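You operate a simulated robot arm through the tools that you are given. There is no shell and no other tool. Be economical: measure what you need, move in short steps, check, and stop when the job is done.

The job below is to be done with a simulated two-armed robot. You get a single attempt, and the scene is never put back.

TASK
Pack both spools in the purple-handled bin, lid it, and carry it to the trolley.
Fine: both hands on the bin; it stands square on the trolley's top.
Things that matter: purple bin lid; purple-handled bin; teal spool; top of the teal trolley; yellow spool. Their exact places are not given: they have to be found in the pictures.

It is judged by the outcome, as a careful person would: the job done as asked, and still so three seconds after it is handed in. It fails if anything else is knocked over, pushed out of place, dropped, spilled or broken. Lids that push on must go on centred and level and be pressed home; caps that screw on are set level and turned clockwise until they are tight.

THE ROBOT
Two 7-joint arms with two-finger parallel grippers on one trunk, on a base that drives. Base frame: it is fixed to the floor where the robot stands at the start and does not move with it; the origin is under the middle of the robot, x ahead of it, y to its left, z up; the surface under the hand at the start is at about z = 861. Units: mm, degrees, N and s.
The left shoulder is at the start at [50, 161, 1173], the right one opposite. With the tool pointing down near the work surface each hand reaches from about 220 to 680 mm from the robot's upright axis, wherever it stands, measured 20 degrees to its own side. Places, roughly: purple bin lid (43x22x5 cm) [800, 0, 900]; top of the teal trolley [700, 1100, 800]. Payload 3.43 kg a hand.
The tool frame of a hand sits at the grasp point between the pads (the TCP): z along the fingers, y along the line on which they close. The tips reach 30 mm beyond it. Largest opening 94 mm; finger width 28, thickness 10; the body of the gripper, 50 by 96 mm, starts 55 mm behind the TCP.
Orientation is that of the tool frame in the base frame, as [roll, pitch, yaw] about the fixed x, y, z axes, in that order (R = Rz(yaw) Ry(pitch) Rx(roll)). With the fingers straight down and closing along the base's y, the tool's x points along the base's -x, its y along +y and its z along -z.

THE INTERFACE
- The arms move only by the tool apply_moves. It takes "left_motion", "right_motion" or both (then of equal length, played together; a hand with none holds still); each is a list of rows, each a list of 3 entries, a list of its own where there are three numbers: the shift along the base's x, y, z in mm, then the turn, a rotation vector about the base's x, y, z in degrees, then the gripper command, from -1 (shut) to 1 (fully open), values between in proportion. In form: [[[tx, ty, tz], [wx, wy, wz], jaw], ...]. A call has 1 to 8 rows; each row is the pose to reach, as a shift and turn from the pose commanded when the call began. Rows are played at 5 a second. More than 50 mm and 8.6 degrees between two rows, or a gripper value outside its range, and nothing of the call is played. Where a pose cannot be reached the arm comes as near as it can. A force on the tool above 40 N (or 10 N above the force at the start of the call, whichever is more), or a blocked arm, ends the call early, and 0.2 s more pass. Each finger travels about 45 mm/s and halts on what it meets, pressing with about 35 N; the grip force reading is that of the motor and also rises with nothing between the fingers. The clock runs only during rows and for 0.2 s after the last one: add rows that repeat a pose to give the fingers time. It gives the time, the measured TCP pose, the force on the tool (base axes), the opening and the grip force at its end, in the units of the frame above (readings bear some noise), with the torque about the TCP (base axes, N m) and any sound that the robot's microphone picked up.
- Cameras (640 x 400 px; columns grow to the right, rows downward): "scene" is now at [133.3, 14.2, 1320.4]; the picture's right is [0.17, -0.99, 0.00], its down [-0.33, -0.06, -0.94] and it looks along [0.93, 0.16, -0.34] (base axes); focal length 214 px, centre (320, 200). "left" rides on the left gripper at [76, -14, -102] in its tool frame; the picture's right is [0.18, 0.98, 0.00], its down [-0.75, 0.14, -0.64] and it looks along [-0.63, 0.12, 0.77] (tool axes); focal length 243 px, centre (320, 200). "right" rides on the right gripper at [76, 14, -103] in its tool frame; the picture's right is [-0.18, 0.98, 0.00], its down [-0.75, -0.14, -0.64] and it looks along [-0.63, -0.12, 0.77] (tool axes); focal length 243 px, centre (320, 200).
- grab_frame(camera): a new picture of that camera. No time passes.
- slide_trunk(by): slides the trunk up (or, below 0, down) by that many mm; the arms and the scene camera ride with it, the base frame stays. It gives what a move gives, with no picture.
- steer(legs): drives the robot by 1 to 6 legs, each [ahead, left, turn to the left] in mm, mm and degrees, along the robot's own axes; the way and the turn of a leg run together, so that a leg with both is an arc; at most 1500 mm and 180 degrees a leg. The arms and the cameras ride along, it lands a little off, and it stops where it bumps. It gives what a move gives.
- pan_tilt(pan, tilt): turns the head with the scene camera to pan (to the left, within 80 degrees either way) and tilt (down, from -29 to 69), counted from straight ahead of the robot. It gives what a move gives.
- point_at(camera, pixels): for up to 12 pixels [column, row] of the newest picture of that camera ("zoom" is the newest enlarged one), the place [x, y, z] in the base frame of the surface seen there, good to about 2 mm. No time passes.
- enlarge(camera, box): a new picture of the part [left, top, right, bottom] of that camera's present view, enlarged. No time passes.
- close_job(): hands the job in; it is judged then, once.

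Go step by step. Measure first, check grasps and placings, and put right what went wrong. The budget is 80 turns and 70 pictures, counting those below and the enlarged ones. Unless the task says otherwise, let go and move clear before handing in, and close with one line.

The tools are called after "Request:" as name(argument=value, ...) on one line, values as JSON. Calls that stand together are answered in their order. apply_moves: Moves the arms, as the interface text tells. Its arguments: {"type":"object","properties":{"left_motion":{"type":"array"},"right_motion":{"type":"array"}},"required":[]} The other tools are called the same way: slide_trunk (by) slides the trunk up or down; steer (legs) drives the base; pan_tilt (pan, tilt) turns the head that bears the scene camera; grab_frame (camera) takes a picture; point_at (camera, pixels) gives the place of the surface under pixels of a picture; enlarge (camera, box) takes an enlarged picture of a part of a camera's view; close_job () hands the job in.

At the start:

```text
time: 0.0
left_ee_pos: [370.6, 285.0, 1286.6]
left_tool_rot: [180.0, 0.0, -180.0]
left_force: [0.2, 0.2, 0.1]
left_wrist_torque: [0.02, -0.01, 0.02]
left_width: 93.9
left_gripper_force: 0.1
right_ee_pos: [339.6, -68.2, 1341.6]
right_tool_rot: [179.9, 0.1, 180.0]
right_force: [0.9, -0.6, -0.3]
right_wrist_torque: [-0.04, 0.01, -0.01]
right_width: 94.1
right_gripper_force: 0.0
trunk travel left (down, up): [-200.0, 67.0]
robot x, y, heading: [0.0, 1.1, 0.4]
head pan, tilt: [9.5, 19.7]
```

scene: 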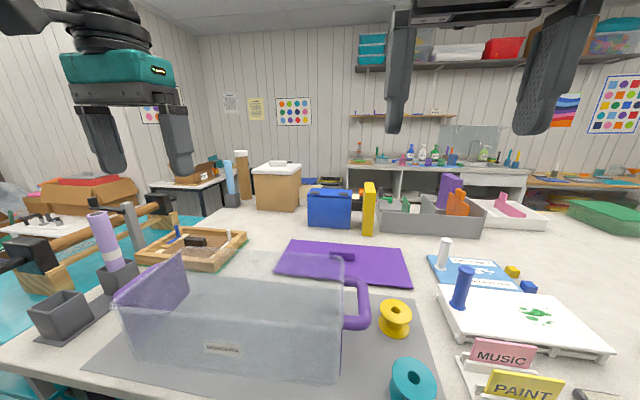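
right: 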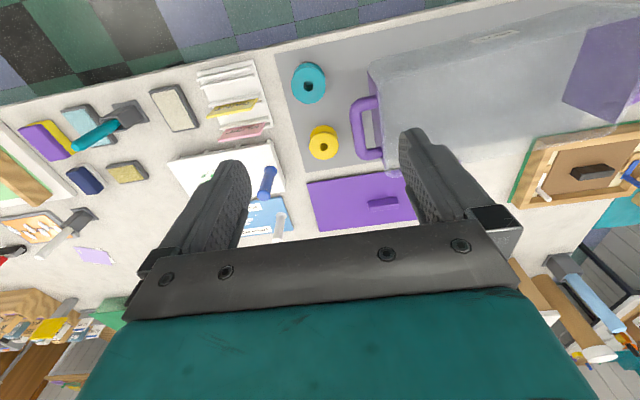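
left: 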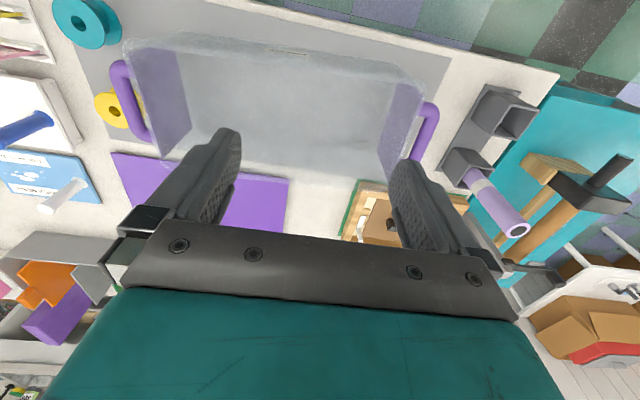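

The scene picture shows the clear bin with purple handles (120-370, 250-380), the lid at (345,262), the yellow spool at (395,317) and the teal spool at (412,378). I'll measure these before moving.

Request:
point_at(camera="scene", pixels=[[395, 305], [395, 325], [412, 366], [413, 385], [288, 243], [400, 248], [411, 285], [276, 275], [343, 256], [356, 280], [360, 328], [343, 258]])

Request:
point_at(camera="left", pixels=[[125, 62], [145, 138], [430, 105], [418, 155], [125, 48], [425, 78], [388, 175], [170, 148], [110, 110], [82, 22], [280, 110], [118, 95]])

Request:
point_at(camera="right", pixels=[[309, 85], [308, 65], [323, 146], [322, 128], [308, 182], [318, 231], [417, 219], [384, 205], [371, 204], [399, 201], [362, 130], [370, 70]])

Request:
pan_tilt(pan=0, tilt=50)

Request:
grab_frame(camera="scene")

```text
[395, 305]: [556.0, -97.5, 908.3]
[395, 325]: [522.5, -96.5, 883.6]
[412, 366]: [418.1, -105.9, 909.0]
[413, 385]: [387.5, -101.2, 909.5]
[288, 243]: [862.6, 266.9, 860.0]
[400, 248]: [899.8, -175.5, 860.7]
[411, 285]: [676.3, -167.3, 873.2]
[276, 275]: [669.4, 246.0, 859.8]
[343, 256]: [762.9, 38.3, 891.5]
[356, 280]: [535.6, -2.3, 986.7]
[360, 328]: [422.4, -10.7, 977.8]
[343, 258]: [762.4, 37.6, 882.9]
```

```text
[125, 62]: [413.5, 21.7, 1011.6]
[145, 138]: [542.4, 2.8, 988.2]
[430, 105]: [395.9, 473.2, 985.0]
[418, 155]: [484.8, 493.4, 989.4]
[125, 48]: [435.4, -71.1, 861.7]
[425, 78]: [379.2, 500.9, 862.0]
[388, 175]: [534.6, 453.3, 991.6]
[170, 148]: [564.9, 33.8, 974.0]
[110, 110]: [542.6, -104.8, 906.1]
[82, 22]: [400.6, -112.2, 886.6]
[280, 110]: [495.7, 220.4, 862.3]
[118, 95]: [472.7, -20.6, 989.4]
```

```text
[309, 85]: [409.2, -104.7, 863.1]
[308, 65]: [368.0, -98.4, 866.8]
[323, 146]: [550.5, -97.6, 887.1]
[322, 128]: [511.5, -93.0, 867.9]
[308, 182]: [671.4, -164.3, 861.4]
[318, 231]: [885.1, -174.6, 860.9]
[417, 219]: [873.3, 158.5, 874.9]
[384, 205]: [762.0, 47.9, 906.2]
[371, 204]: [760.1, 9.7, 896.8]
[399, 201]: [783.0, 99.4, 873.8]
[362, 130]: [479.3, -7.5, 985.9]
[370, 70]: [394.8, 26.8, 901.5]
```

```text
time: 0.9
left_ee_pos: [371.0, 284.2, 1285.6]
left_tool_rot: [-180.0, 0.0, -179.8]
left_force: [0.4, 0.1, -1.1]
left_wrist_torque: [0.01, 0.01, -0.01]
left_width: 94.0
left_gripper_force: 0.1
right_ee_pos: [341.2, -69.3, 1340.8]
right_tool_rot: [179.9, -0.1, 179.7]
right_force: [24.8, -24.7, -25.4]
right_wrist_torque: [2.11, 0.48, 1.7]
right_width: 93.9
right_gripper_force: 0.1
trunk travel left (down, up): [-200.0, 67.0]
robot x, y, heading: [-1.1, 0.1, -0.0]
head pan, tilt: [0.0, 50.0]
```

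```text
66 pictures are left
```

scene: 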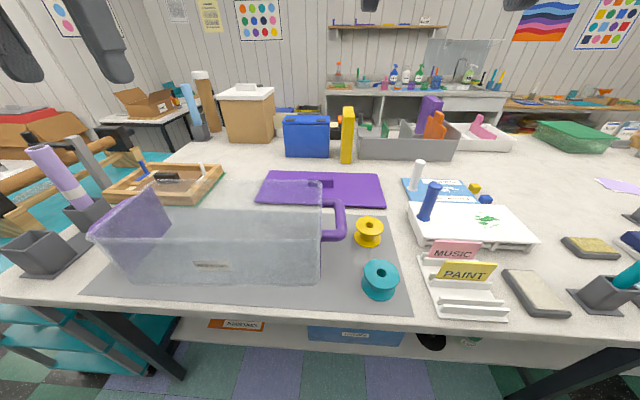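

The bin's handle loops lie flat at about z=985, at y≈-10 and y≈493. The right arm reads a force after the head turn, so I'll look closer at the spools and lid and nudge the right arm away from the head.

Request:
enlarge(camera="scene", box=[240, 160, 420, 310])

Request:
point_at(camera="scene", pixels=[[368, 222], [368, 238], [355, 223], [382, 224], [362, 268], [381, 263], [399, 269], [381, 290], [260, 175], [377, 176], [386, 204], [320, 183]])

Request:
apply_moves(right_motion=[[[30, -20, -20], [0, 0, 0], 1], [[60, -32, -60], [0, 0, 0], 1]])

```text
2.67 times, centred on (330, 235) of scene
```

zoom: 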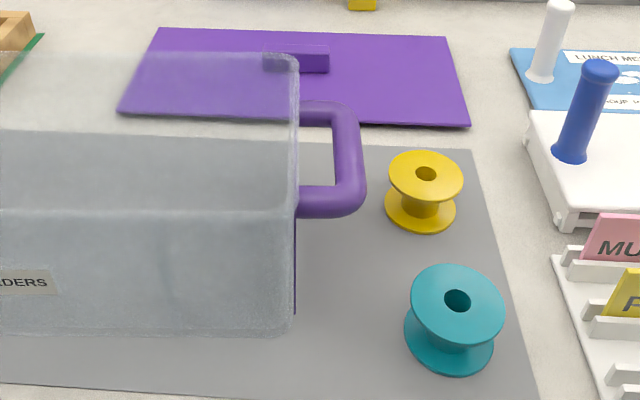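

```text
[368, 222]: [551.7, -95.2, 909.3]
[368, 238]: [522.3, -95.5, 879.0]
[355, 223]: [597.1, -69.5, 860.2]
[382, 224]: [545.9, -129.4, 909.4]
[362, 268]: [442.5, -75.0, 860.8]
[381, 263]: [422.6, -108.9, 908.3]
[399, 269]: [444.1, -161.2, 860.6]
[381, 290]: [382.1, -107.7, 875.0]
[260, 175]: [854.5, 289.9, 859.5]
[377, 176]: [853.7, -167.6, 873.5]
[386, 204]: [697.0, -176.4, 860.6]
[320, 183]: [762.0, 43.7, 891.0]
```

```text
refused: row 2 steps farther than a row can; nothing moved
```

The zoom shows the spool tops (426,175) and (457,300), the flat handle loop and the lid. I'll measure them finely there and redo the arm nudge in smaller steps.

Request:
point_at(camera="zoom", pixels=[[392, 178], [461, 181], [427, 155], [427, 196], [413, 297], [502, 305], [460, 267], [452, 328], [345, 150], [320, 205], [320, 110], [362, 195]])

Request:
point_at(camera="zoom", pixels=[[160, 31], [443, 40], [466, 122], [127, 110], [266, 70], [327, 70], [325, 48], [270, 46], [285, 220], [294, 70], [20, 210], [286, 320]])

Request:
apply_moves(right_motion=[[[25, -20, -10], [0, 0, 0], 1], [[45, -32, -45], [0, 0, 0], 1], [[60, -32, -80], [0, 0, 0], 1]])

```text
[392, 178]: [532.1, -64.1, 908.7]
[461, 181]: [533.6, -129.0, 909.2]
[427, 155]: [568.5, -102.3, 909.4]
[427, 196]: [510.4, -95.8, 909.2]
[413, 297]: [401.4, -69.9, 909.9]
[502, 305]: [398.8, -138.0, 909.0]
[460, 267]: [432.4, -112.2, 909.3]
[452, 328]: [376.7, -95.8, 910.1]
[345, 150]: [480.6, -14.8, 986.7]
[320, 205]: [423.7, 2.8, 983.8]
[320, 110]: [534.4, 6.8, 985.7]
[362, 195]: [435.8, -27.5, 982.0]
```

```text
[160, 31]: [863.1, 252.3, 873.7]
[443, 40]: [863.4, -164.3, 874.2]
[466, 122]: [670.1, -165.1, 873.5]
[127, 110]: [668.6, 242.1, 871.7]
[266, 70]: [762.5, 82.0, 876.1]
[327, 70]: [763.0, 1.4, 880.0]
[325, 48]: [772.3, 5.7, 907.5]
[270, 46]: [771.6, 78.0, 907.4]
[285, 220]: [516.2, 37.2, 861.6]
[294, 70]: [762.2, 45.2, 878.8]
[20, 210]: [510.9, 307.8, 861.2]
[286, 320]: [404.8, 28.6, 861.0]
```

```text
time: 1.8
left_ee_pos: [371.2, 284.6, 1285.3]
left_tool_rot: [179.9, -0.1, -179.9]
left_force: [0.2, 0.1, 0.6]
left_wrist_torque: [0.0, -0.01, 0.06]
left_width: 93.8
left_gripper_force: 0.1
right_ee_pos: [401.5, -99.0, 1261.2]
right_tool_rot: [179.9, 0.0, -180.0]
right_force: [0.7, 1.0, -0.2]
right_wrist_torque: [0.03, -0.02, 0.0]
right_width: 93.9
right_gripper_force: 0.0
trunk travel left (down, up): [-200.0, 67.0]
robot x, y, heading: [3.1, 0.2, -0.2]
head pan, tilt: [0.0, 50.0]
```

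Yellow spool is at about (539,-97), teal at (404,-104), both with tops at z=909 and about 67 mm across. I'll bring the right hand above the yellow one.

Request:
apply_moves(right_motion=[[[23, 0, -42], [0, 0, 0], 0.75], [[46, 1, -84], [0, 0, 0], 0.75], [[69, 1, -126], [0, 0, 0], 0.75], [[92, 2, -168], [0, 0, 0], 0.75], [[115, 2, -205], [0, 0, 0], 0.75], [[137, 2, -241], [0, 0, 0], 0.75], [[137, 2, -281], [0, 0, 0], 0.75]])

Request:
grab_frame(camera="right")

```text
time: 3.4
left_ee_pos: [370.4, 283.9, 1286.4]
left_tool_rot: [-180.0, 0.0, -179.9]
left_force: [0.6, 1.3, -0.4]
left_wrist_torque: [0.01, -0.01, 0.01]
left_width: 93.9
left_gripper_force: 0.2
right_ee_pos: [537.1, -98.6, 979.5]
right_tool_rot: [-179.9, 0.0, 179.9]
right_force: [0.1, -0.5, -0.6]
right_wrist_torque: [0.02, 0.0, -0.01]
right_width: 82.2
right_gripper_force: 0.0
trunk travel left (down, up): [-200.0, 67.0]
robot x, y, heading: [-0.8, 3.4, 0.3]
head pan, tilt: [0.0, 50.0]
```

```text
64 pictures are left
```

right: 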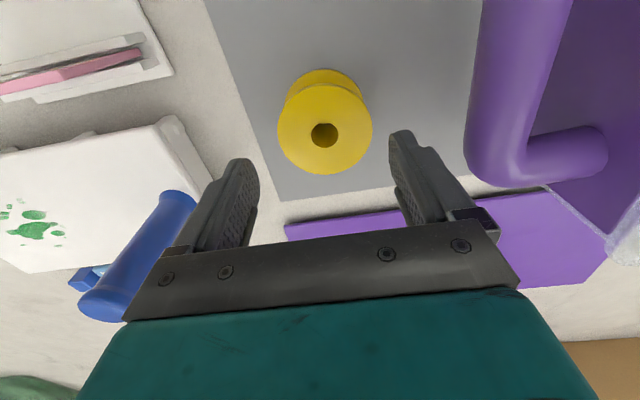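

The spool (324,125) sits between the fingers in the right picture; I'll measure its centre here before descending.

Request:
point_at(camera="right", pixels=[[281, 128], [370, 128], [324, 88], [322, 171], [480, 90], [552, 155]])

```text
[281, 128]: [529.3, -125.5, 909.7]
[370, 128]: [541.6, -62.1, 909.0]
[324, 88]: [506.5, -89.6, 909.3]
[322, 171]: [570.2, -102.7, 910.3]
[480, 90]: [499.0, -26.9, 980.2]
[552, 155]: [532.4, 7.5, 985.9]
```

The spool's centre reads (538,-95), so I'll shift 3 mm in y, go down to z≈898 and close.

Request:
apply_moves(right_motion=[[[1, 3, -40], [0, 0, 0], 0.75], [[1, 3, -81], [0, 0, 0], 0.75], [[1, 3, -81], [0, 0, 0], 0.2], [[1, 3, -81], [0, 0, 0], -0.2], [[1, 3, -81], [0, 0, 0], -0.2], [[1, 3, -60], [0, 0, 0], -0.2]])

```text
time: 4.8
left_ee_pos: [369.3, 285.5, 1285.9]
left_tool_rot: [-180.0, 0.0, -179.9]
left_force: [0.5, -0.4, 0.6]
left_wrist_torque: [0.0, -0.02, -0.02]
left_width: 93.7
left_gripper_force: 0.0
right_ee_pos: [538.9, -94.5, 919.9]
right_tool_rot: [-179.9, 0.0, 180.0]
right_force: [0.3, -0.5, -0.5]
right_wrist_torque: [0.02, -0.02, -0.02]
right_width: 71.0
right_gripper_force: 34.8
trunk travel left (down, up): [-200.0, 67.0]
robot x, y, heading: [1.1, 2.2, -0.1]
head pan, tilt: [0.0, 50.0]
```

The spool is held at 71 mm and 35 N. I'll lift it straight up, and look at the bin's rim to choose the drop place.

Request:
apply_moves(right_motion=[[[0, 0, 45], [0, 0, 0], -0.2], [[0, 0, 90], [0, 0, 0], -0.2], [[0, 0, 135], [0, 0, 0], -0.2], [[0, 0, 170], [0, 0, 0], -0.2]])

Request:
grab_frame(camera="left")

Request:
enlarge(camera="scene", box=[80, 160, 350, 310])

```text
time: 5.8
left_ee_pos: [370.2, 285.4, 1286.1]
left_tool_rot: [-179.9, 0.2, -179.9]
left_force: [0.3, -0.2, 0.0]
left_wrist_torque: [-0.01, -0.03, -0.02]
left_width: 94.0
left_gripper_force: 0.1
right_ee_pos: [538.7, -95.4, 1091.7]
right_tool_rot: [180.0, 0.1, -180.0]
right_force: [0.1, -1.2, -0.6]
right_wrist_torque: [-0.05, -0.03, 0.02]
right_width: 70.6
right_gripper_force: 35.1
trunk travel left (down, up): [-200.0, 67.0]
robot x, y, heading: [-1.5, -0.1, -0.2]
head pan, tilt: [0.0, 50.0]
```

```text
63 pictures are left
```

left: 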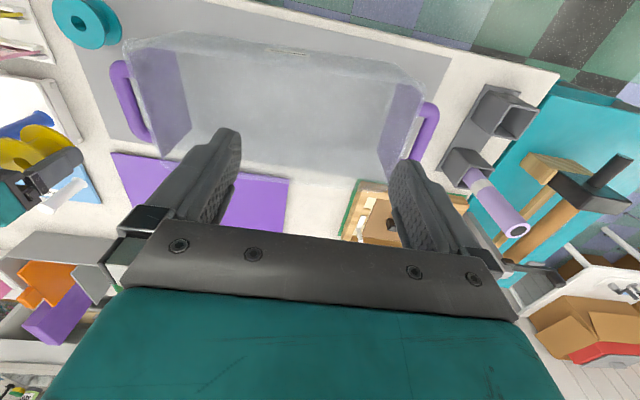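

```text
2.37 times, centred on (215, 235) of scene
```

zoom: 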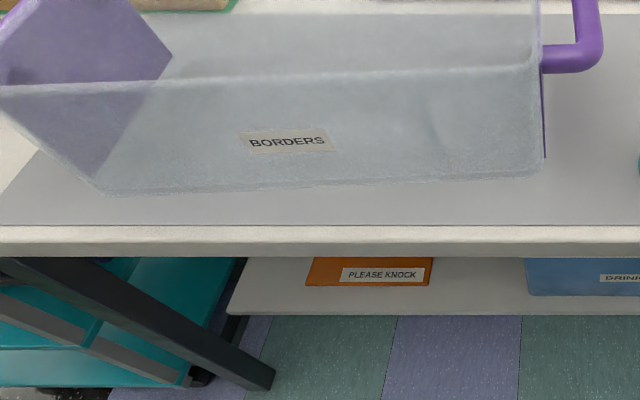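

The bin looks empty inside. I'll measure its rim corners in the left picture (edges near (128,45), (415,85), (395,178), (160,155)).

Request:
point_at(camera="left", pixels=[[128, 45], [172, 35], [420, 85], [395, 80], [394, 178], [160, 155], [388, 178], [300, 165], [300, 168], [290, 50], [140, 90], [290, 60]])

Request:
enlarge(camera="left", box=[90, 20, 450, 200])

```text
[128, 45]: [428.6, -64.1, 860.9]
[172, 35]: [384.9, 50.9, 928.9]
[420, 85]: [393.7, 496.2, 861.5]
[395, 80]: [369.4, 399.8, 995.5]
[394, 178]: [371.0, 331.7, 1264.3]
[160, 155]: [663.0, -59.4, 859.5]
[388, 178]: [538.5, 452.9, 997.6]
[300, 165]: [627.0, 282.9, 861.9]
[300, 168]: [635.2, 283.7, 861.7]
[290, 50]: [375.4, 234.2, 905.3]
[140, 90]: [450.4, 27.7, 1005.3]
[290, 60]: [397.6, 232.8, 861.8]
```

```text
1.78 times, centred on (270, 110) of left
```

zoom: 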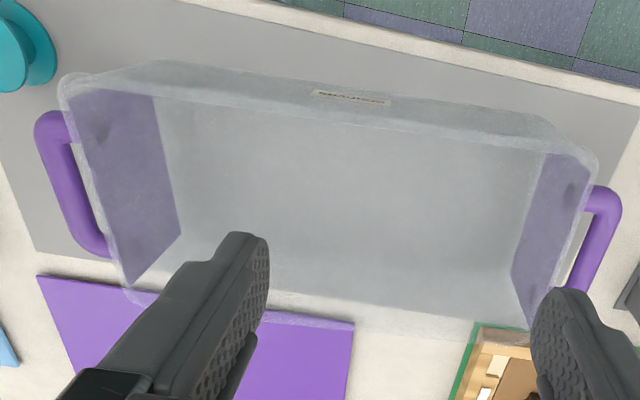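

I'll read the rim from the enlarged view: near edge from (70,80) to (590,150), end walls from (95,180) to (565,230).

Request:
point_at(camera="zoom", pixels=[[68, 82], [592, 158], [200, 95], [340, 113], [480, 130], [100, 195], [128, 278], [575, 230], [545, 290], [180, 235], [515, 275], [155, 97]])

```text
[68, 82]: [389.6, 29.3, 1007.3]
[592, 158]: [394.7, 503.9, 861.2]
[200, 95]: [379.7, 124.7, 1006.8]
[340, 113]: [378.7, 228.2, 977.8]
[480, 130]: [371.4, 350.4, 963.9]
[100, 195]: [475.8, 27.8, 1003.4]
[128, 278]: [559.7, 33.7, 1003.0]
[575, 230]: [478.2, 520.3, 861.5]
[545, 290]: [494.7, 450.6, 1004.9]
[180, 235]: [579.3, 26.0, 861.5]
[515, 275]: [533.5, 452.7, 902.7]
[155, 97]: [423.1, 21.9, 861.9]
```

The rim is at z≈1007, spanning about x 372-570 and y 25-455. I'll carry the yellow spool over the bin to (500,215) and lower it.

Request:
apply_moves(right_motion=[[[-6, 45, 0], [0, 0, 0], -0.2], [[-12, 90, 0], [0, 0, 0], -0.2], [[-18, 135, 0], [0, 0, 0], -0.2], [[-24, 180, 0], [0, 0, 0], -0.2], [[-30, 225, 0], [0, 0, 0], -0.2], [[-34, 270, 0], [0, 0, 0], -0.2], [[-38, 310, 0], [0, 0, 0], -0.2], [[-38, 310, -40], [0, 0, 0], -0.2]])

Request:
grab_frame(camera="scene")

```text
time: 7.5
left_ee_pos: [369.9, 283.8, 1286.3]
left_tool_rot: [-180.0, 0.0, -179.8]
left_force: [0.1, 0.5, 0.0]
left_wrist_torque: [0.01, -0.03, -0.03]
left_width: 94.1
left_gripper_force: 0.0
right_ee_pos: [496.4, 140.5, 1086.5]
right_tool_rot: [179.9, 0.0, -179.8]
right_force: [-0.3, 0.5, -0.7]
right_wrist_torque: [-0.02, -0.02, 0.01]
right_width: 70.7
right_gripper_force: 34.7
right hand out of reach, approached as far as the arm can: row 6, 7, 8
trunk travel left (down, up): [-200.0, 67.0]
robot x, y, heading: [2.5, 0.7, -0.1]
head pan, tilt: [0.0, 50.0]
```

```text
60 pictures are left
```

scene: 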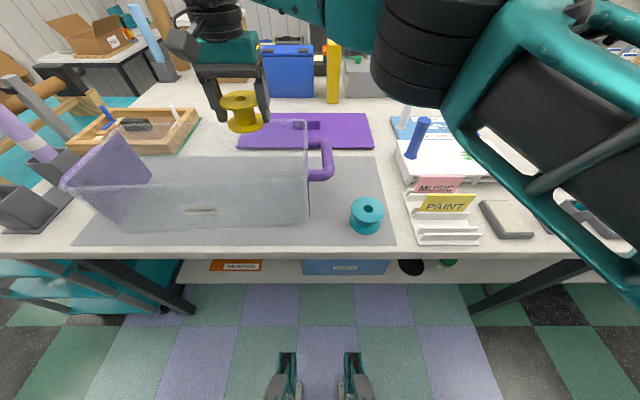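

The right arm cannot reach farther left than y≈140 from here, so I'll sidestep the base 120 mm left (the spool hangs clear above the rim).

Request:
steer(legs=[[0, 120, 0]])

```text
time: 9.2
left_ee_pos: [370.1, 403.9, 1284.9]
left_tool_rot: [180.0, -0.1, -180.0]
left_force: [0.5, -0.6, -0.5]
left_wrist_torque: [-0.01, -0.01, -0.01]
left_width: 94.1
left_gripper_force: 0.1
right_ee_pos: [496.7, 261.0, 1086.5]
right_tool_rot: [179.9, 0.0, 179.9]
right_force: [0.3, 0.2, 0.0]
right_wrist_torque: [-0.01, 0.0, 0.02]
right_width: 70.6
right_gripper_force: 35.0
trunk travel left (down, up): [-200.0, 67.0]
robot x, y, heading: [1.3, 118.7, -0.1]
head pan, tilt: [0.0, 50.0]
```

The hand is now at y=261. A small test move towards y=215 will show what the commanded pose is counted from.

Request:
apply_moves(right_motion=[[[0, -23, 0], [0, 0, 0], -0.2], [[4, -46, 0], [0, 0, 0], -0.2]])

```text
time: 9.8
left_ee_pos: [371.9, 404.3, 1286.5]
left_tool_rot: [179.9, 0.1, -179.9]
left_force: [0.0, -0.3, 0.3]
left_wrist_torque: [-0.01, -0.02, -0.02]
left_width: 94.3
left_gripper_force: 0.2
right_ee_pos: [499.3, 214.5, 1086.7]
right_tool_rot: [179.9, 0.1, 180.0]
right_force: [1.2, -0.2, 0.0]
right_wrist_torque: [-0.03, 0.02, -0.01]
right_width: 71.0
right_gripper_force: 34.7
trunk travel left (down, up): [-200.0, 67.0]
robot x, y, heading: [-1.2, 121.7, 0.1]
head pan, tilt: [0.0, 50.0]
```

The shift went as commanded, and the hand is at (499,214,1087). I'll lower into the bin to TCP z≈905.

Request:
apply_moves(right_motion=[[[0, 0, -45], [0, 0, 0], -0.2], [[0, 0, -90], [0, 0, 0], -0.2], [[0, 0, -130], [0, 0, 0], -0.2], [[0, 0, -160], [0, 0, 0], -0.2], [[0, 0, -174], [0, 0, 0], -0.2], [[0, 0, -181], [0, 0, 0], -0.2]])

Request:
grab_frame(camera="scene")

```text
time: 11.2
left_ee_pos: [370.3, 403.9, 1284.5]
left_tool_rot: [-180.0, 0.0, 180.0]
left_force: [-0.2, 0.2, 0.0]
left_wrist_torque: [-0.06, 0.02, 0.0]
left_width: 94.0
left_gripper_force: 0.0
right_ee_pos: [500.7, 214.1, 906.7]
right_tool_rot: [179.9, 0.0, -180.0]
right_force: [-0.5, 0.7, 0.5]
right_wrist_torque: [0.02, 0.0, -0.02]
right_width: 70.9
right_gripper_force: 35.3
trunk travel left (down, up): [-200.0, 67.0]
robot x, y, heading: [-1.6, 119.7, -0.1]
head pan, tilt: [0.0, 50.0]
```

```text
59 pictures are left
```

scene: 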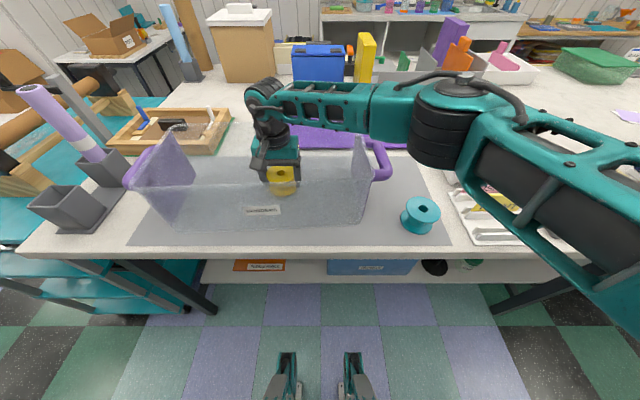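

The spool hangs in the bin with no contact yet. I'll lower a few millimetres more, then open and rise.

Request:
apply_moves(right_motion=[[[0, 0, -2], [0, 0, 0], -0.2], [[0, 0, -3], [0, 0, 0], -0.2]])

```text
time: 11.8
left_ee_pos: [370.5, 403.2, 1287.3]
left_tool_rot: [179.9, 0.2, 179.9]
left_force: [-0.2, 0.1, 0.0]
left_wrist_torque: [0.0, 0.01, 0.01]
left_width: 94.0
left_gripper_force: 0.1
right_ee_pos: [500.5, 214.1, 903.8]
right_tool_rot: [179.8, 0.0, 180.0]
right_force: [0.0, -1.0, 4.0]
right_wrist_torque: [-0.11, 0.12, 0.01]
right_width: 70.6
right_gripper_force: 35.4
trunk travel left (down, up): [-200.0, 67.0]
robot x, y, heading: [0.8, 118.3, 0.1]
head pan, tilt: [0.0, 50.0]
```

A 4 N upward force shows the spool has touched the bin floor. Opening and rising.

Request:
apply_moves(right_motion=[[[0, 0, 0], [0, 0, 0], 0.7], [[0, 0, 0], [0, 0, 0], 0.75], [[0, 0, 30], [0, 0, 0], 0.75], [[0, 0, 75], [0, 0, 0], 0.75], [[0, 0, 120], [0, 0, 0], 0.75], [[0, 0, 165], [0, 0, 0], 0.75], [[0, -45, 180], [0, 0, 0], 0.75], [[0, -90, 180], [0, 0, 0], 0.75]])

```text
time: 13.7
left_ee_pos: [370.8, 403.3, 1285.7]
left_tool_rot: [-179.9, 0.1, -180.0]
left_force: [-0.5, 0.3, 0.2]
left_wrist_torque: [0.01, 0.0, -0.03]
left_width: 94.1
left_gripper_force: 0.2
right_ee_pos: [501.5, 122.6, 1083.8]
right_tool_rot: [179.9, 0.0, 180.0]
right_force: [-0.5, 0.4, 0.6]
right_wrist_torque: [-0.02, -0.01, 0.02]
right_width: 82.4
right_gripper_force: 0.0
trunk travel left (down, up): [-200.0, 67.0]
robot x, y, heading: [1.1, 121.3, 0.1]
head pan, tilt: [0.0, 50.0]
```

Now on to the teal spool at (404,-105), staying high.

Request:
apply_moves(right_motion=[[[-18, -42, 0], [0, 0, 0], 0.75], [[-36, -84, 0], [0, 0, 0], 0.75], [[-54, -126, 0], [0, 0, 0], 0.75], [[-72, -168, 0], [0, 0, 0], 0.75], [[-88, -208, 0], [0, 0, 0], 0.75], [[-97, -228, -40], [0, 0, 0], 0.75], [[-97, -228, -85], [0, 0, 0], 0.75], [[-97, -228, -110], [0, 0, 0], 0.75]])

Request:
grab_frame(camera="right")

Request:
grab_frame(camera="scene")

```text
time: 15.4
left_ee_pos: [370.4, 404.7, 1285.2]
left_tool_rot: [180.0, 0.0, 179.9]
left_force: [-0.4, -0.7, -0.3]
left_wrist_torque: [0.02, -0.03, 0.0]
left_width: 94.1
left_gripper_force: 0.2
right_ee_pos: [404.3, -103.8, 972.9]
right_tool_rot: [179.9, 0.1, -179.9]
right_force: [-0.1, 0.2, -0.3]
right_wrist_torque: [0.0, 0.03, 0.0]
right_width: 82.0
right_gripper_force: 0.1
trunk travel left (down, up): [-200.0, 67.0]
robot x, y, heading: [2.8, 119.3, -0.1]
head pan, tilt: [0.0, 50.0]
```

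```text
58 pictures are left
```

right: 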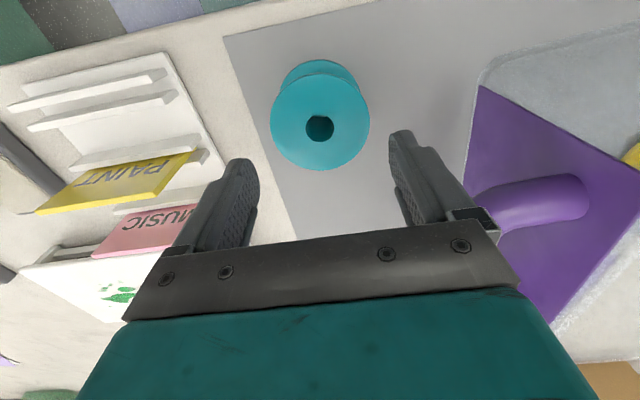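

```text
57 pictures are left
```

scene: 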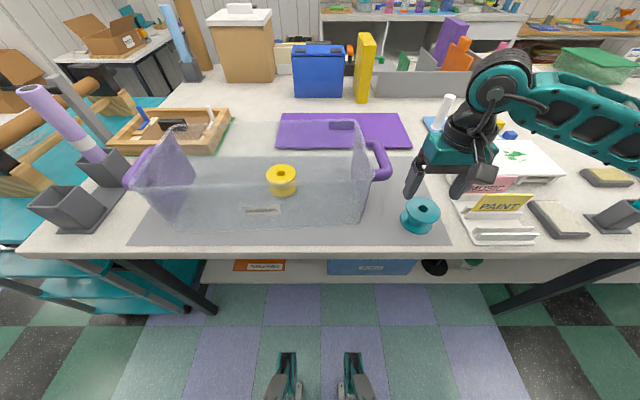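

The yellow spool stands in the bin. The teal one (320,120) lies between the fingers; I'll check its centre and how near the sign holder is.

Request:
point_at(camera="right", pixels=[[272, 118], [368, 122], [319, 76], [320, 168], [205, 160], [225, 165], [200, 210], [580, 190], [165, 60]])

```text
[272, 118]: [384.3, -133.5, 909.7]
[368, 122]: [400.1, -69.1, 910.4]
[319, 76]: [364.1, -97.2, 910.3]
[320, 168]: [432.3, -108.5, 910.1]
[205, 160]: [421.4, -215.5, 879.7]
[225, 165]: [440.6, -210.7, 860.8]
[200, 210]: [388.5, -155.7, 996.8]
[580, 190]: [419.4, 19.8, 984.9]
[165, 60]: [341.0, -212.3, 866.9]
```

Teal centre is (398,-102) and the holder is clear at y<-210. Descending and closing.

Request:
apply_moves(right_motion=[[[-6, 2, -38], [0, 0, 0], 0.75], [[-6, 2, -75], [0, 0, 0], 0.75], [[-6, 2, -75], [0, 0, 0], 0.2], [[-6, 2, -75], [0, 0, 0], -0.2], [[-6, 2, -75], [0, 0, 0], -0.2], [[-6, 2, -35], [0, 0, 0], -0.2], [[-6, 2, 10], [0, 0, 0], -0.2], [[-6, 2, 55], [0, 0, 0], -0.2]])

```text
time: 17.2
left_ee_pos: [371.0, 404.2, 1286.0]
left_tool_rot: [-180.0, 0.1, 180.0]
left_force: [0.2, 0.8, 0.9]
left_wrist_torque: [-0.02, 0.05, -0.01]
left_width: 93.8
left_gripper_force: 0.1
right_ee_pos: [395.6, -101.8, 1028.2]
right_tool_rot: [179.9, -0.1, -179.9]
right_force: [0.1, 0.6, -0.8]
right_wrist_torque: [0.0, -0.02, 0.0]
right_width: 70.4
right_gripper_force: 35.3
trunk travel left (down, up): [-200.0, 67.0]
robot x, y, heading: [-3.6, 122.7, 0.0]
head pan, tilt: [0.0, 50.0]
```

Teal is held (70 mm, 35 N). I'll lift it to z≈1088 and carry it over the bin to (500,108).

Request:
apply_moves(right_motion=[[[0, 0, 30], [0, 0, 0], -0.2], [[0, 0, 60], [0, 0, 0], -0.2], [[18, 40, 60], [0, 0, 0], -0.2], [[38, 80, 60], [0, 0, 0], -0.2], [[58, 120, 60], [0, 0, 0], -0.2], [[78, 160, 60], [0, 0, 0], -0.2], [[96, 195, 60], [0, 0, 0], -0.2], [[104, 210, 60], [0, 0, 0], -0.2]])

Request:
apply_moves(right_motion=[[[0, 0, -45], [0, 0, 0], -0.2], [[0, 0, -90], [0, 0, 0], -0.2], [[0, 0, -130], [0, 0, 0], -0.2], [[0, 0, -160], [0, 0, 0], -0.2], [[0, 0, -175], [0, 0, 0], -0.2], [[0, 0, -182], [0, 0, 0], -0.2]])

```text
time: 19.1
left_ee_pos: [370.6, 404.4, 1285.0]
left_tool_rot: [-179.9, 0.1, 180.0]
left_force: [-0.4, 0.1, 0.2]
left_wrist_torque: [0.02, 0.0, -0.03]
left_width: 94.1
left_gripper_force: 0.0
right_ee_pos: [501.2, 108.4, 1088.3]
right_tool_rot: [-179.9, -0.1, 179.8]
right_force: [0.6, -0.3, -1.0]
right_wrist_torque: [0.02, 0.01, 0.01]
right_width: 70.9
right_gripper_force: 35.1
trunk travel left (down, up): [-200.0, 67.0]
robot x, y, heading: [1.2, 118.9, 0.3]
head pan, tilt: [0.0, 50.0]
```

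```text
time: 20.4
left_ee_pos: [370.5, 404.2, 1285.9]
left_tool_rot: [179.9, 0.0, -179.9]
left_force: [0.4, -1.0, -0.1]
left_wrist_torque: [-0.02, 0.01, 0.0]
left_width: 94.0
left_gripper_force: 0.0
right_ee_pos: [502.9, 109.1, 905.9]
right_tool_rot: [179.9, 0.0, 180.0]
right_force: [1.0, -0.8, 0.4]
right_wrist_torque: [-0.01, -0.02, 0.05]
right_width: 70.8
right_gripper_force: 35.5
trunk travel left (down, up): [-200.0, 67.0]
robot x, y, heading: [-0.9, 116.1, 0.1]
head pan, tilt: [0.0, 50.0]
```

The spool is nearly on the bin floor with no side forces. Lowering 3 mm, opening and rising out.

Request:
apply_moves(right_motion=[[[0, 0, -3], [0, 0, 0], -0.2], [[0, 0, -3], [0, 0, 0], 0.6], [[0, 0, -3], [0, 0, 0], 0.75], [[0, 0, 40], [0, 0, 0], 0.75], [[0, 0, 85], [0, 0, 0], 0.75], [[0, 0, 130], [0, 0, 0], 0.75], [[0, 0, 175], [0, 0, 0], 0.75], [[0, -40, 195], [0, 0, 0], 0.75]])

Request:
grab_frame(camera="scene")

```text
time: 22.2
left_ee_pos: [370.4, 401.7, 1286.7]
left_tool_rot: [180.0, 0.2, 179.9]
left_force: [-0.4, 0.4, 0.1]
left_wrist_torque: [0.01, 0.0, 0.03]
left_width: 94.0
left_gripper_force: 0.1
right_ee_pos: [502.0, 66.5, 1102.1]
right_tool_rot: [179.8, 0.0, 180.0]
right_force: [-0.2, -0.1, -0.7]
right_wrist_torque: [0.03, -0.02, 0.0]
right_width: 82.4
right_gripper_force: 0.1
trunk travel left (down, up): [-200.0, 67.0]
robot x, y, heading: [-2.4, 117.8, 0.2]
head pan, tilt: [0.0, 50.0]
```

```text
56 pictures are left
```

scene: 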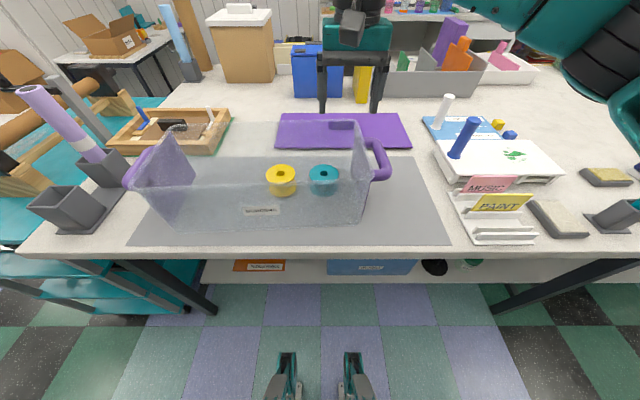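

Both spools are in the bin. Next the lid, out of reach at x≈767, so I'll see how far the base can go forward: table edge, shelf and the robot's feet.

Request:
point_at(camera="scene", pixels=[[286, 355], [352, 355], [330, 250], [330, 262], [345, 275], [330, 278], [332, 121], [353, 121], [353, 130], [331, 130], [308, 150], [320, 120]])

Request:
enlarge(camera="scene", box=[260, 90, 430, 200])

```text
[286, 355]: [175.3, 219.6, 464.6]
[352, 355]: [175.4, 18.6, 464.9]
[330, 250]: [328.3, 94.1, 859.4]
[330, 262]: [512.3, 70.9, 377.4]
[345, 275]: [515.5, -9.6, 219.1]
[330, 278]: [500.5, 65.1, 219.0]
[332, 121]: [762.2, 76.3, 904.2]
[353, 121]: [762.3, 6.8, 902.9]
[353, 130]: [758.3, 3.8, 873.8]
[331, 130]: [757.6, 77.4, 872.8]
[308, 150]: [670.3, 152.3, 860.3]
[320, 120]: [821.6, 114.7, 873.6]
```

```text
3.64 times, centred on (345, 145) of scene
```

zoom: 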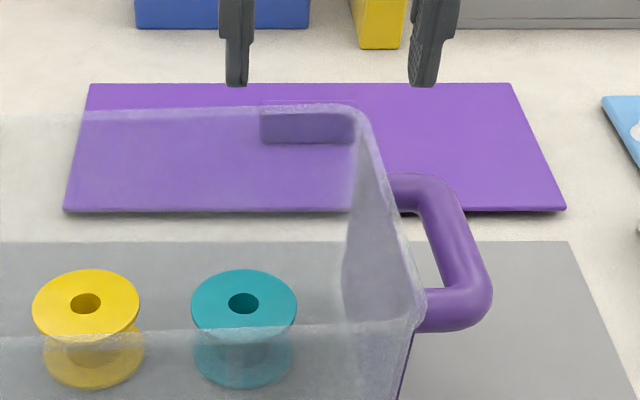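

The table underside is open to x≈500 and the robot's front parts are at x≈175, so driving 150 mm forward should be safe. The lid's knob is about 75 mm long along y (3..78), so it fits between the fingers without turning.

Request:
steer(legs=[[150, 0, 0]])

Request:
grab_frame(camera="right")

Request:
grab_frame(camera="scene")

```text
time: 23.6
left_ee_pos: [520.1, 405.3, 1285.8]
left_tool_rot: [-180.0, 0.0, -179.8]
left_force: [0.0, -0.3, -0.1]
left_wrist_torque: [0.01, 0.05, 0.0]
left_width: 93.8
left_gripper_force: 0.0
right_ee_pos: [650.0, 68.0, 1100.6]
right_tool_rot: [179.9, 0.0, 179.9]
right_force: [0.6, 0.3, -0.1]
right_wrist_torque: [-0.01, 0.01, 0.01]
right_width: 82.5
right_gripper_force: 0.1
trunk travel left (down, up): [-200.0, 67.0]
robot x, y, heading: [149.7, 119.8, -0.1]
head pan, tilt: [0.0, 50.0]
```

```text
54 pictures are left
```

right: 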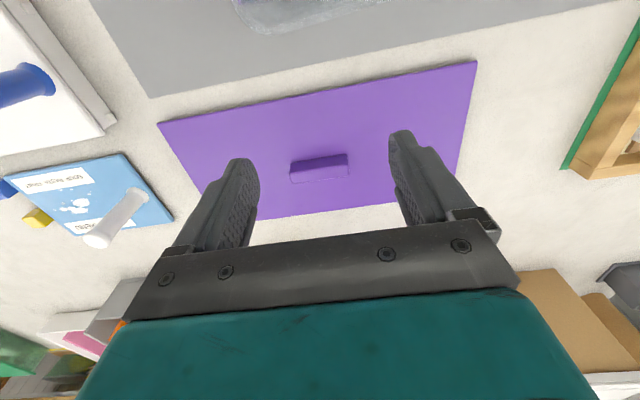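

```text
53 pictures are left
```

scene: 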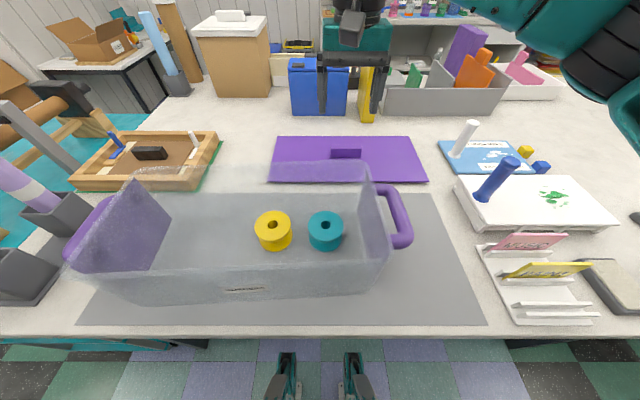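

The drive worked. In the right picture the knob is at (320,167); I'll measure the knob and lid corners there.

Request:
point_at(camera="right", pixels=[[292, 166], [292, 180], [347, 157], [348, 174], [320, 160], [320, 175], [162, 124], [473, 65], [385, 205], [262, 216], [458, 130], [310, 96]])

Request:
enlarge(camera="scene", box=[60, 120, 460, 330])

```text
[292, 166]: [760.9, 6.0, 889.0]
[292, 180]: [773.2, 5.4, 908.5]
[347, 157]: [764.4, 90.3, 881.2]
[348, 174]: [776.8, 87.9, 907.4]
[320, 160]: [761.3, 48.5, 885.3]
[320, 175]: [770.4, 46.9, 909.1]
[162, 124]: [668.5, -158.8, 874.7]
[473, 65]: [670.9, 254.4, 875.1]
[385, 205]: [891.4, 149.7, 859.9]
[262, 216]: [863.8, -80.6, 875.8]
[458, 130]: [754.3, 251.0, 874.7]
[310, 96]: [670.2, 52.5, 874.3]
```

```text
1.60 times, centred on (260, 225) of scene
```

zoom: 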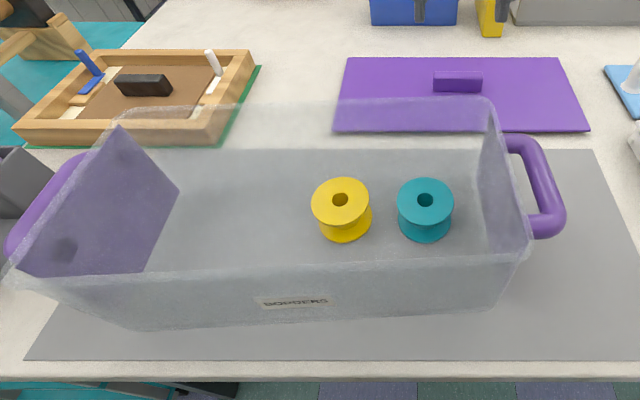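

Knob: y≈5.5-88, x≈760-780, top z≈908; lid centre ≈(768,46). I'll move above the knob at z≈985 with the jaw fully open and re-measure.

Request:
apply_moves(right_motion=[[[40, -8, -20], [0, 0, 0], 1], [[80, -16, -50], [0, 0, 0], 1], [[118, -22, -80], [0, 0, 0], 1], [[118, -22, -115], [0, 0, 0], 1]])

Request:
grab_frame(camera="right")

```text
refused: row 2 steps farther than a row can; nothing moved
```

```text
51 pictures are left
```

right: 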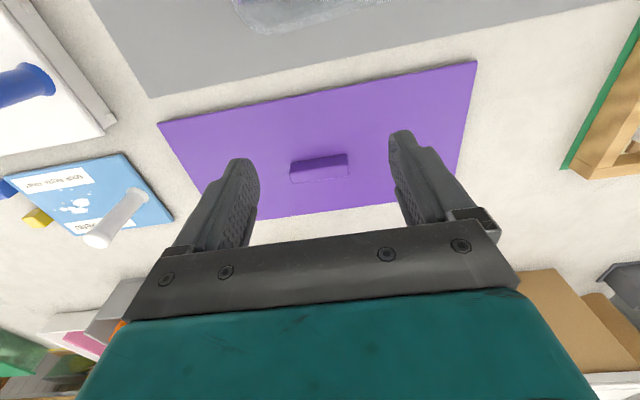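

Refused for step size (50.8 mm); I'll use smaller steps.

Request:
apply_moves(right_motion=[[[35, -7, -20], [0, 0, 0], 1], [[70, -14, -45], [0, 0, 0], 1], [[100, -20, -70], [0, 0, 0], 1], [[118, -22, -95], [0, 0, 0], 1], [[118, -22, -115], [0, 0, 0], 1]])

Request:
grab_frame(camera="right")

```text
time: 24.8
left_ee_pos: [519.9, 404.0, 1286.3]
left_tool_rot: [180.0, 0.1, -179.9]
left_force: [-0.5, -0.8, 1.1]
left_wrist_torque: [0.02, -0.03, 0.0]
left_width: 94.2
left_gripper_force: 0.1
right_ee_pos: [767.2, 46.7, 985.7]
right_tool_rot: [179.9, 0.0, -179.8]
right_force: [0.0, 1.1, 0.5]
right_wrist_torque: [0.03, 0.0, 0.02]
right_width: 94.0
right_gripper_force: 0.1
trunk travel left (down, up): [-200.0, 67.0]
robot x, y, heading: [149.3, 119.2, 0.2]
head pan, tilt: [0.0, 50.0]
```

```text
50 pictures are left
```

right: 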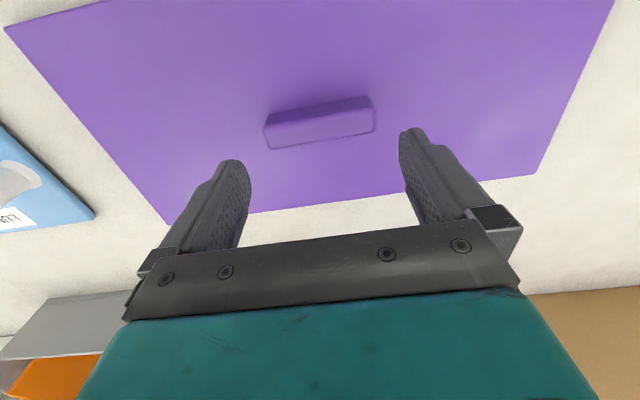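

Request:
point_at(camera="right", pixels=[[268, 130], [269, 147], [373, 111], [374, 130], [320, 122], [320, 138], [320, 105], [372, 118], [8, 30], [612, 2], [536, 174], [170, 220]])

```text
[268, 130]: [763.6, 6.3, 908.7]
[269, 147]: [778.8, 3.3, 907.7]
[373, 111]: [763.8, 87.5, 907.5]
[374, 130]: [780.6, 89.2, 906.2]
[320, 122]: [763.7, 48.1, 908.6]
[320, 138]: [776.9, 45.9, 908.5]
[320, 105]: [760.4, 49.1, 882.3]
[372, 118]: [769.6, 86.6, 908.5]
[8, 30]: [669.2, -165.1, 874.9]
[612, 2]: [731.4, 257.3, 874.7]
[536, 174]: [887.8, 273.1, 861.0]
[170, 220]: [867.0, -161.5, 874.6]
```

Knob spans y 4-89 (centre 46.5), x 760-780. I'll descend centred with the jaw fully open, in two stages watching the force.

Request:
apply_moves(right_motion=[[[2, 0, -35], [0, 0, 0], 1], [[2, 0, -60], [0, 0, 0], 1], [[2, 0, -78], [0, 0, 0], 1]])

```text
time: 25.6
left_ee_pos: [516.7, 404.3, 1286.2]
left_tool_rot: [180.0, 0.0, -179.9]
left_force: [-0.2, 0.0, 0.1]
left_wrist_torque: [-0.01, -0.04, -0.01]
left_width: 94.1
left_gripper_force: 0.0
right_ee_pos: [771.6, 46.0, 910.9]
right_tool_rot: [179.9, 0.3, 179.9]
right_force: [-0.1, -1.1, 12.7]
right_wrist_torque: [-0.06, -0.02, -0.03]
right_width: 93.8
right_gripper_force: 0.1
trunk travel left (down, up): [-200.0, 67.0]
robot x, y, heading: [145.3, 116.9, -0.2]
head pan, tilt: [0.0, 50.0]
```

A 12.7 N push appeared at z=911, slightly early. I'll look before closing.

Request:
grab_frame(camera="right")

Request:
enlarge(camera="scene", box=[260, 90, 440, 200])

```text
49 pictures are left
```

right: 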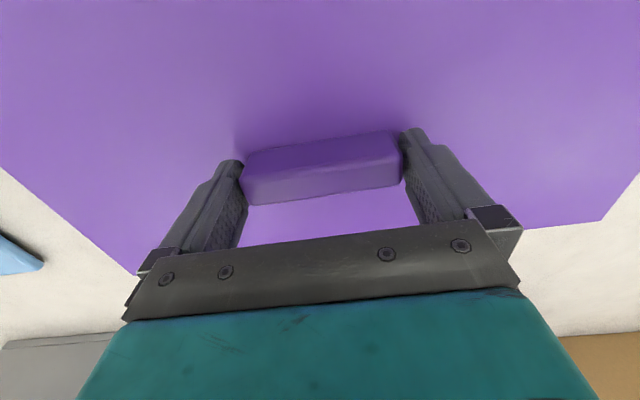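

```text
3.56 times, centred on (350, 145) of scene
```

zoom: 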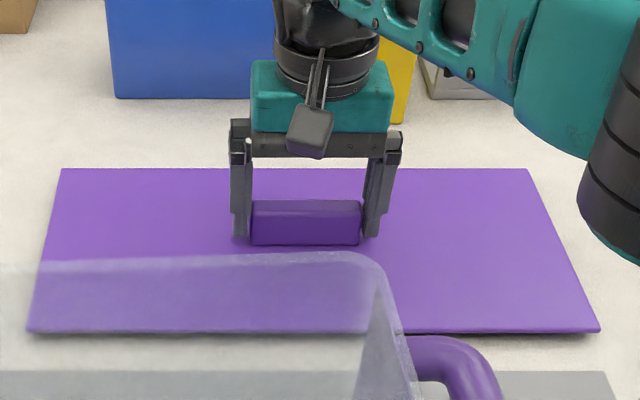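

The fingers straddle the knob and the tips are resting on the lid plate. I'll rise 4 mm, close, and test-lift.

Request:
apply_moves(right_motion=[[[0, 0, 4], [0, 0, 0], 1], [[0, 0, 4], [0, 0, 0], 0.3], [[0, 0, 4], [0, 0, 0], 0.3], [[0, 0, 4], [0, 0, 0], 0.3], [[0, 0, 20], [0, 0, 0], 0.3], [[0, 0, 50], [0, 0, 0], 0.3], [[0, 0, 50], [0, 0, 0], 0.3]])

Request:
grab_frame(camera="scene")

```text
time: 27.2
left_ee_pos: [519.9, 404.7, 1285.9]
left_tool_rot: [179.9, 0.0, -179.9]
left_force: [0.1, -0.5, 0.0]
left_wrist_torque: [-0.02, 0.02, 0.01]
left_width: 93.9
left_gripper_force: 0.1
right_ee_pos: [769.8, 46.7, 958.8]
right_tool_rot: [179.9, 0.0, -179.9]
right_force: [-0.3, 0.4, -1.6]
right_wrist_torque: [-0.04, -0.03, -0.01]
right_width: 89.4
right_gripper_force: 34.6
trunk travel left (down, up): [-200.0, 67.0]
robot x, y, heading: [150.4, 120.6, 0.2]
head pan, tilt: [0.0, 50.0]
```

```text
47 pictures are left
```

scene: 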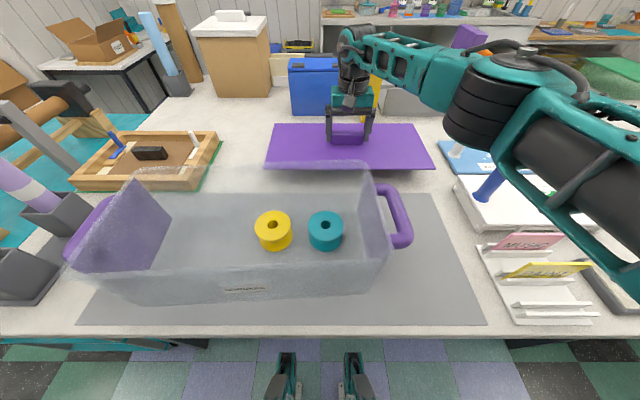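

The lid is up and level. I'll raise it well above the rim, then back the base out 150 mm and go 150 mm left so the bin centre is comfortable for the right hand.

Request:
apply_moves(right_motion=[[[0, 0, 45], [0, 0, 0], 0.3], [[0, 0, 90], [0, 0, 0], 0.3], [[0, 0, 135], [0, 0, 0], 0.3], [[0, 0, 180], [0, 0, 0], 0.3], [[0, 0, 200], [0, 0, 0], 0.3]])

Request:
steer(legs=[[-150, 0, 0], [0, 150, 0]])

Request:
grab_frame(camera="left")

Request:
grab_frame(camera="scene")

```text
time: 28.4
left_ee_pos: [518.5, 404.2, 1285.5]
left_tool_rot: [180.0, 0.0, -179.9]
left_force: [-1.7, 0.2, 0.3]
left_wrist_torque: [-0.02, 0.03, 0.03]
left_width: 94.0
left_gripper_force: 0.1
right_ee_pos: [755.5, 41.4, 1153.4]
right_tool_rot: [179.8, 0.0, -180.0]
right_force: [0.2, -0.2, -2.3]
right_wrist_torque: [0.01, 0.01, 0.0]
right_width: 89.5
right_gripper_force: 35.3
right hand out of reach, approached as far as the arm can: row 4, 5
trunk travel left (down, up): [-200.0, 67.0]
robot x, y, heading: [150.2, 116.0, -0.0]
head pan, tilt: [0.0, 50.0]
```

```text
time: 31.4
left_ee_pos: [368.4, 553.1, 1286.0]
left_tool_rot: [-180.0, 0.1, -179.9]
left_force: [-0.1, 0.1, -0.8]
left_wrist_torque: [0.01, 0.01, 0.03]
left_width: 93.8
left_gripper_force: 0.1
right_ee_pos: [604.0, 189.2, 1152.2]
right_tool_rot: [179.9, 0.1, -180.0]
right_force: [0.0, 0.0, -1.5]
right_wrist_torque: [0.02, -0.02, -0.03]
right_width: 89.1
right_gripper_force: 35.1
trunk travel left (down, up): [-200.0, 67.0]
robot x, y, heading: [-5.7, 266.2, -0.1]
head pan, tilt: [0.0, 50.0]
```

```text
46 pictures are left
```

left: 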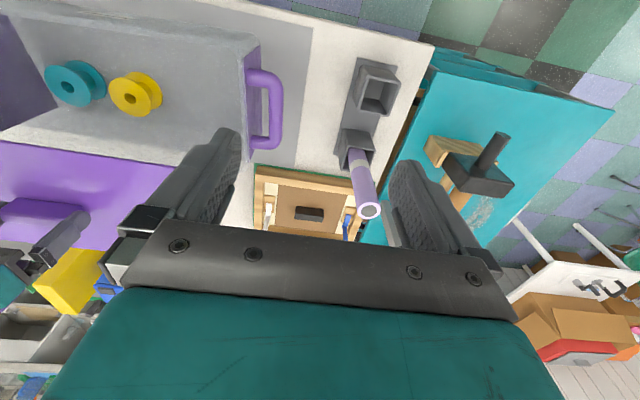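

```text
45 pictures are left
```

scene: 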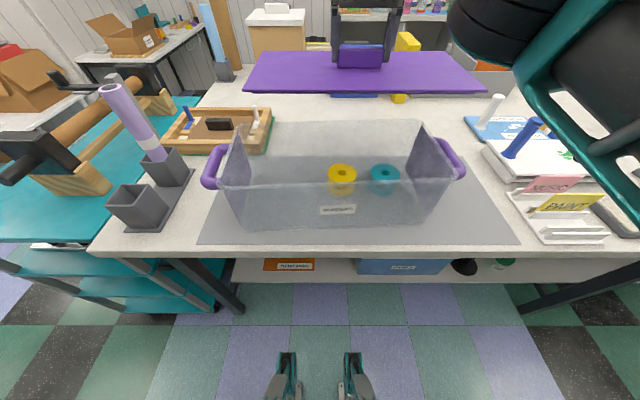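

The bin is fully in view below the lid. I'll measure its handles and rim from an enlarged scene picture and from the left camera.

Request:
enlarge(camera="scene", box=[190, 105, 480, 245])

Request:
point_at(camera="left", pixels=[[250, 78], [273, 78], [281, 100], [276, 130], [270, 143], [252, 142], [262, 100], [240, 45], [262, 115], [140, 95], [75, 84]])

```text
2.21 times, centred on (335, 175) of scene
```

zoom: 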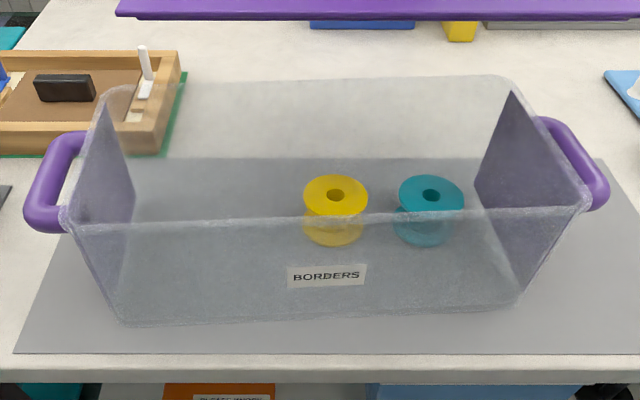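

```text
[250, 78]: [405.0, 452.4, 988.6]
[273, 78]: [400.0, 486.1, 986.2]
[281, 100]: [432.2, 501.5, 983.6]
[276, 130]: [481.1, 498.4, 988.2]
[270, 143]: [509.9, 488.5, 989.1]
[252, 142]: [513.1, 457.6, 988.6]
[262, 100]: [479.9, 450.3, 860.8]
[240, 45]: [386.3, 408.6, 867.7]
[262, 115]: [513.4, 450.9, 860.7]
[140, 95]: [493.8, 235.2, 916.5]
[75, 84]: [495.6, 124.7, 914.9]
```

The left handle lies ~20 mm nearer than the right one, so the bin is turned about 2-3°. I'll measure it more exactly from the zoom.

Request:
point_at(camera="zoom", pixels=[[72, 142], [52, 218], [40, 180], [32, 205], [560, 128], [594, 198], [585, 155], [603, 190], [72, 216], [580, 204], [330, 217], [510, 88]])

Request:
point_at(camera="zoom", pixels=[[105, 92], [500, 79], [150, 221], [200, 220], [250, 219], [450, 211], [500, 209], [550, 207], [200, 81], [300, 78], [400, 77], [450, 77]])

```text
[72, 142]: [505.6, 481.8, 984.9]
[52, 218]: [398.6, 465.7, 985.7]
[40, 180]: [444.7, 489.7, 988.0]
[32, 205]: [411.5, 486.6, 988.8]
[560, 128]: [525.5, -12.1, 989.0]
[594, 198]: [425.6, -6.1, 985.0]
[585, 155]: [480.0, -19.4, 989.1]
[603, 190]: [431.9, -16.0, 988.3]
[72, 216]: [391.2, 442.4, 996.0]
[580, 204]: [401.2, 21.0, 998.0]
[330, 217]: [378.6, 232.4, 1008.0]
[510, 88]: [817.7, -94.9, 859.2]
```

```text
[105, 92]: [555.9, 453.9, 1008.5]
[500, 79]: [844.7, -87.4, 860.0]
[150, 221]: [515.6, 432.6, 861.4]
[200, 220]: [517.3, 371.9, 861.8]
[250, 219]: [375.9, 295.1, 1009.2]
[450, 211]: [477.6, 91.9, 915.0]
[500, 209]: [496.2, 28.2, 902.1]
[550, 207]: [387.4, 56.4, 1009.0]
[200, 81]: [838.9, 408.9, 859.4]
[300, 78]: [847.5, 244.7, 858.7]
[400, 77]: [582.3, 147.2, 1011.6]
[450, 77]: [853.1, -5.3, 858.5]
```

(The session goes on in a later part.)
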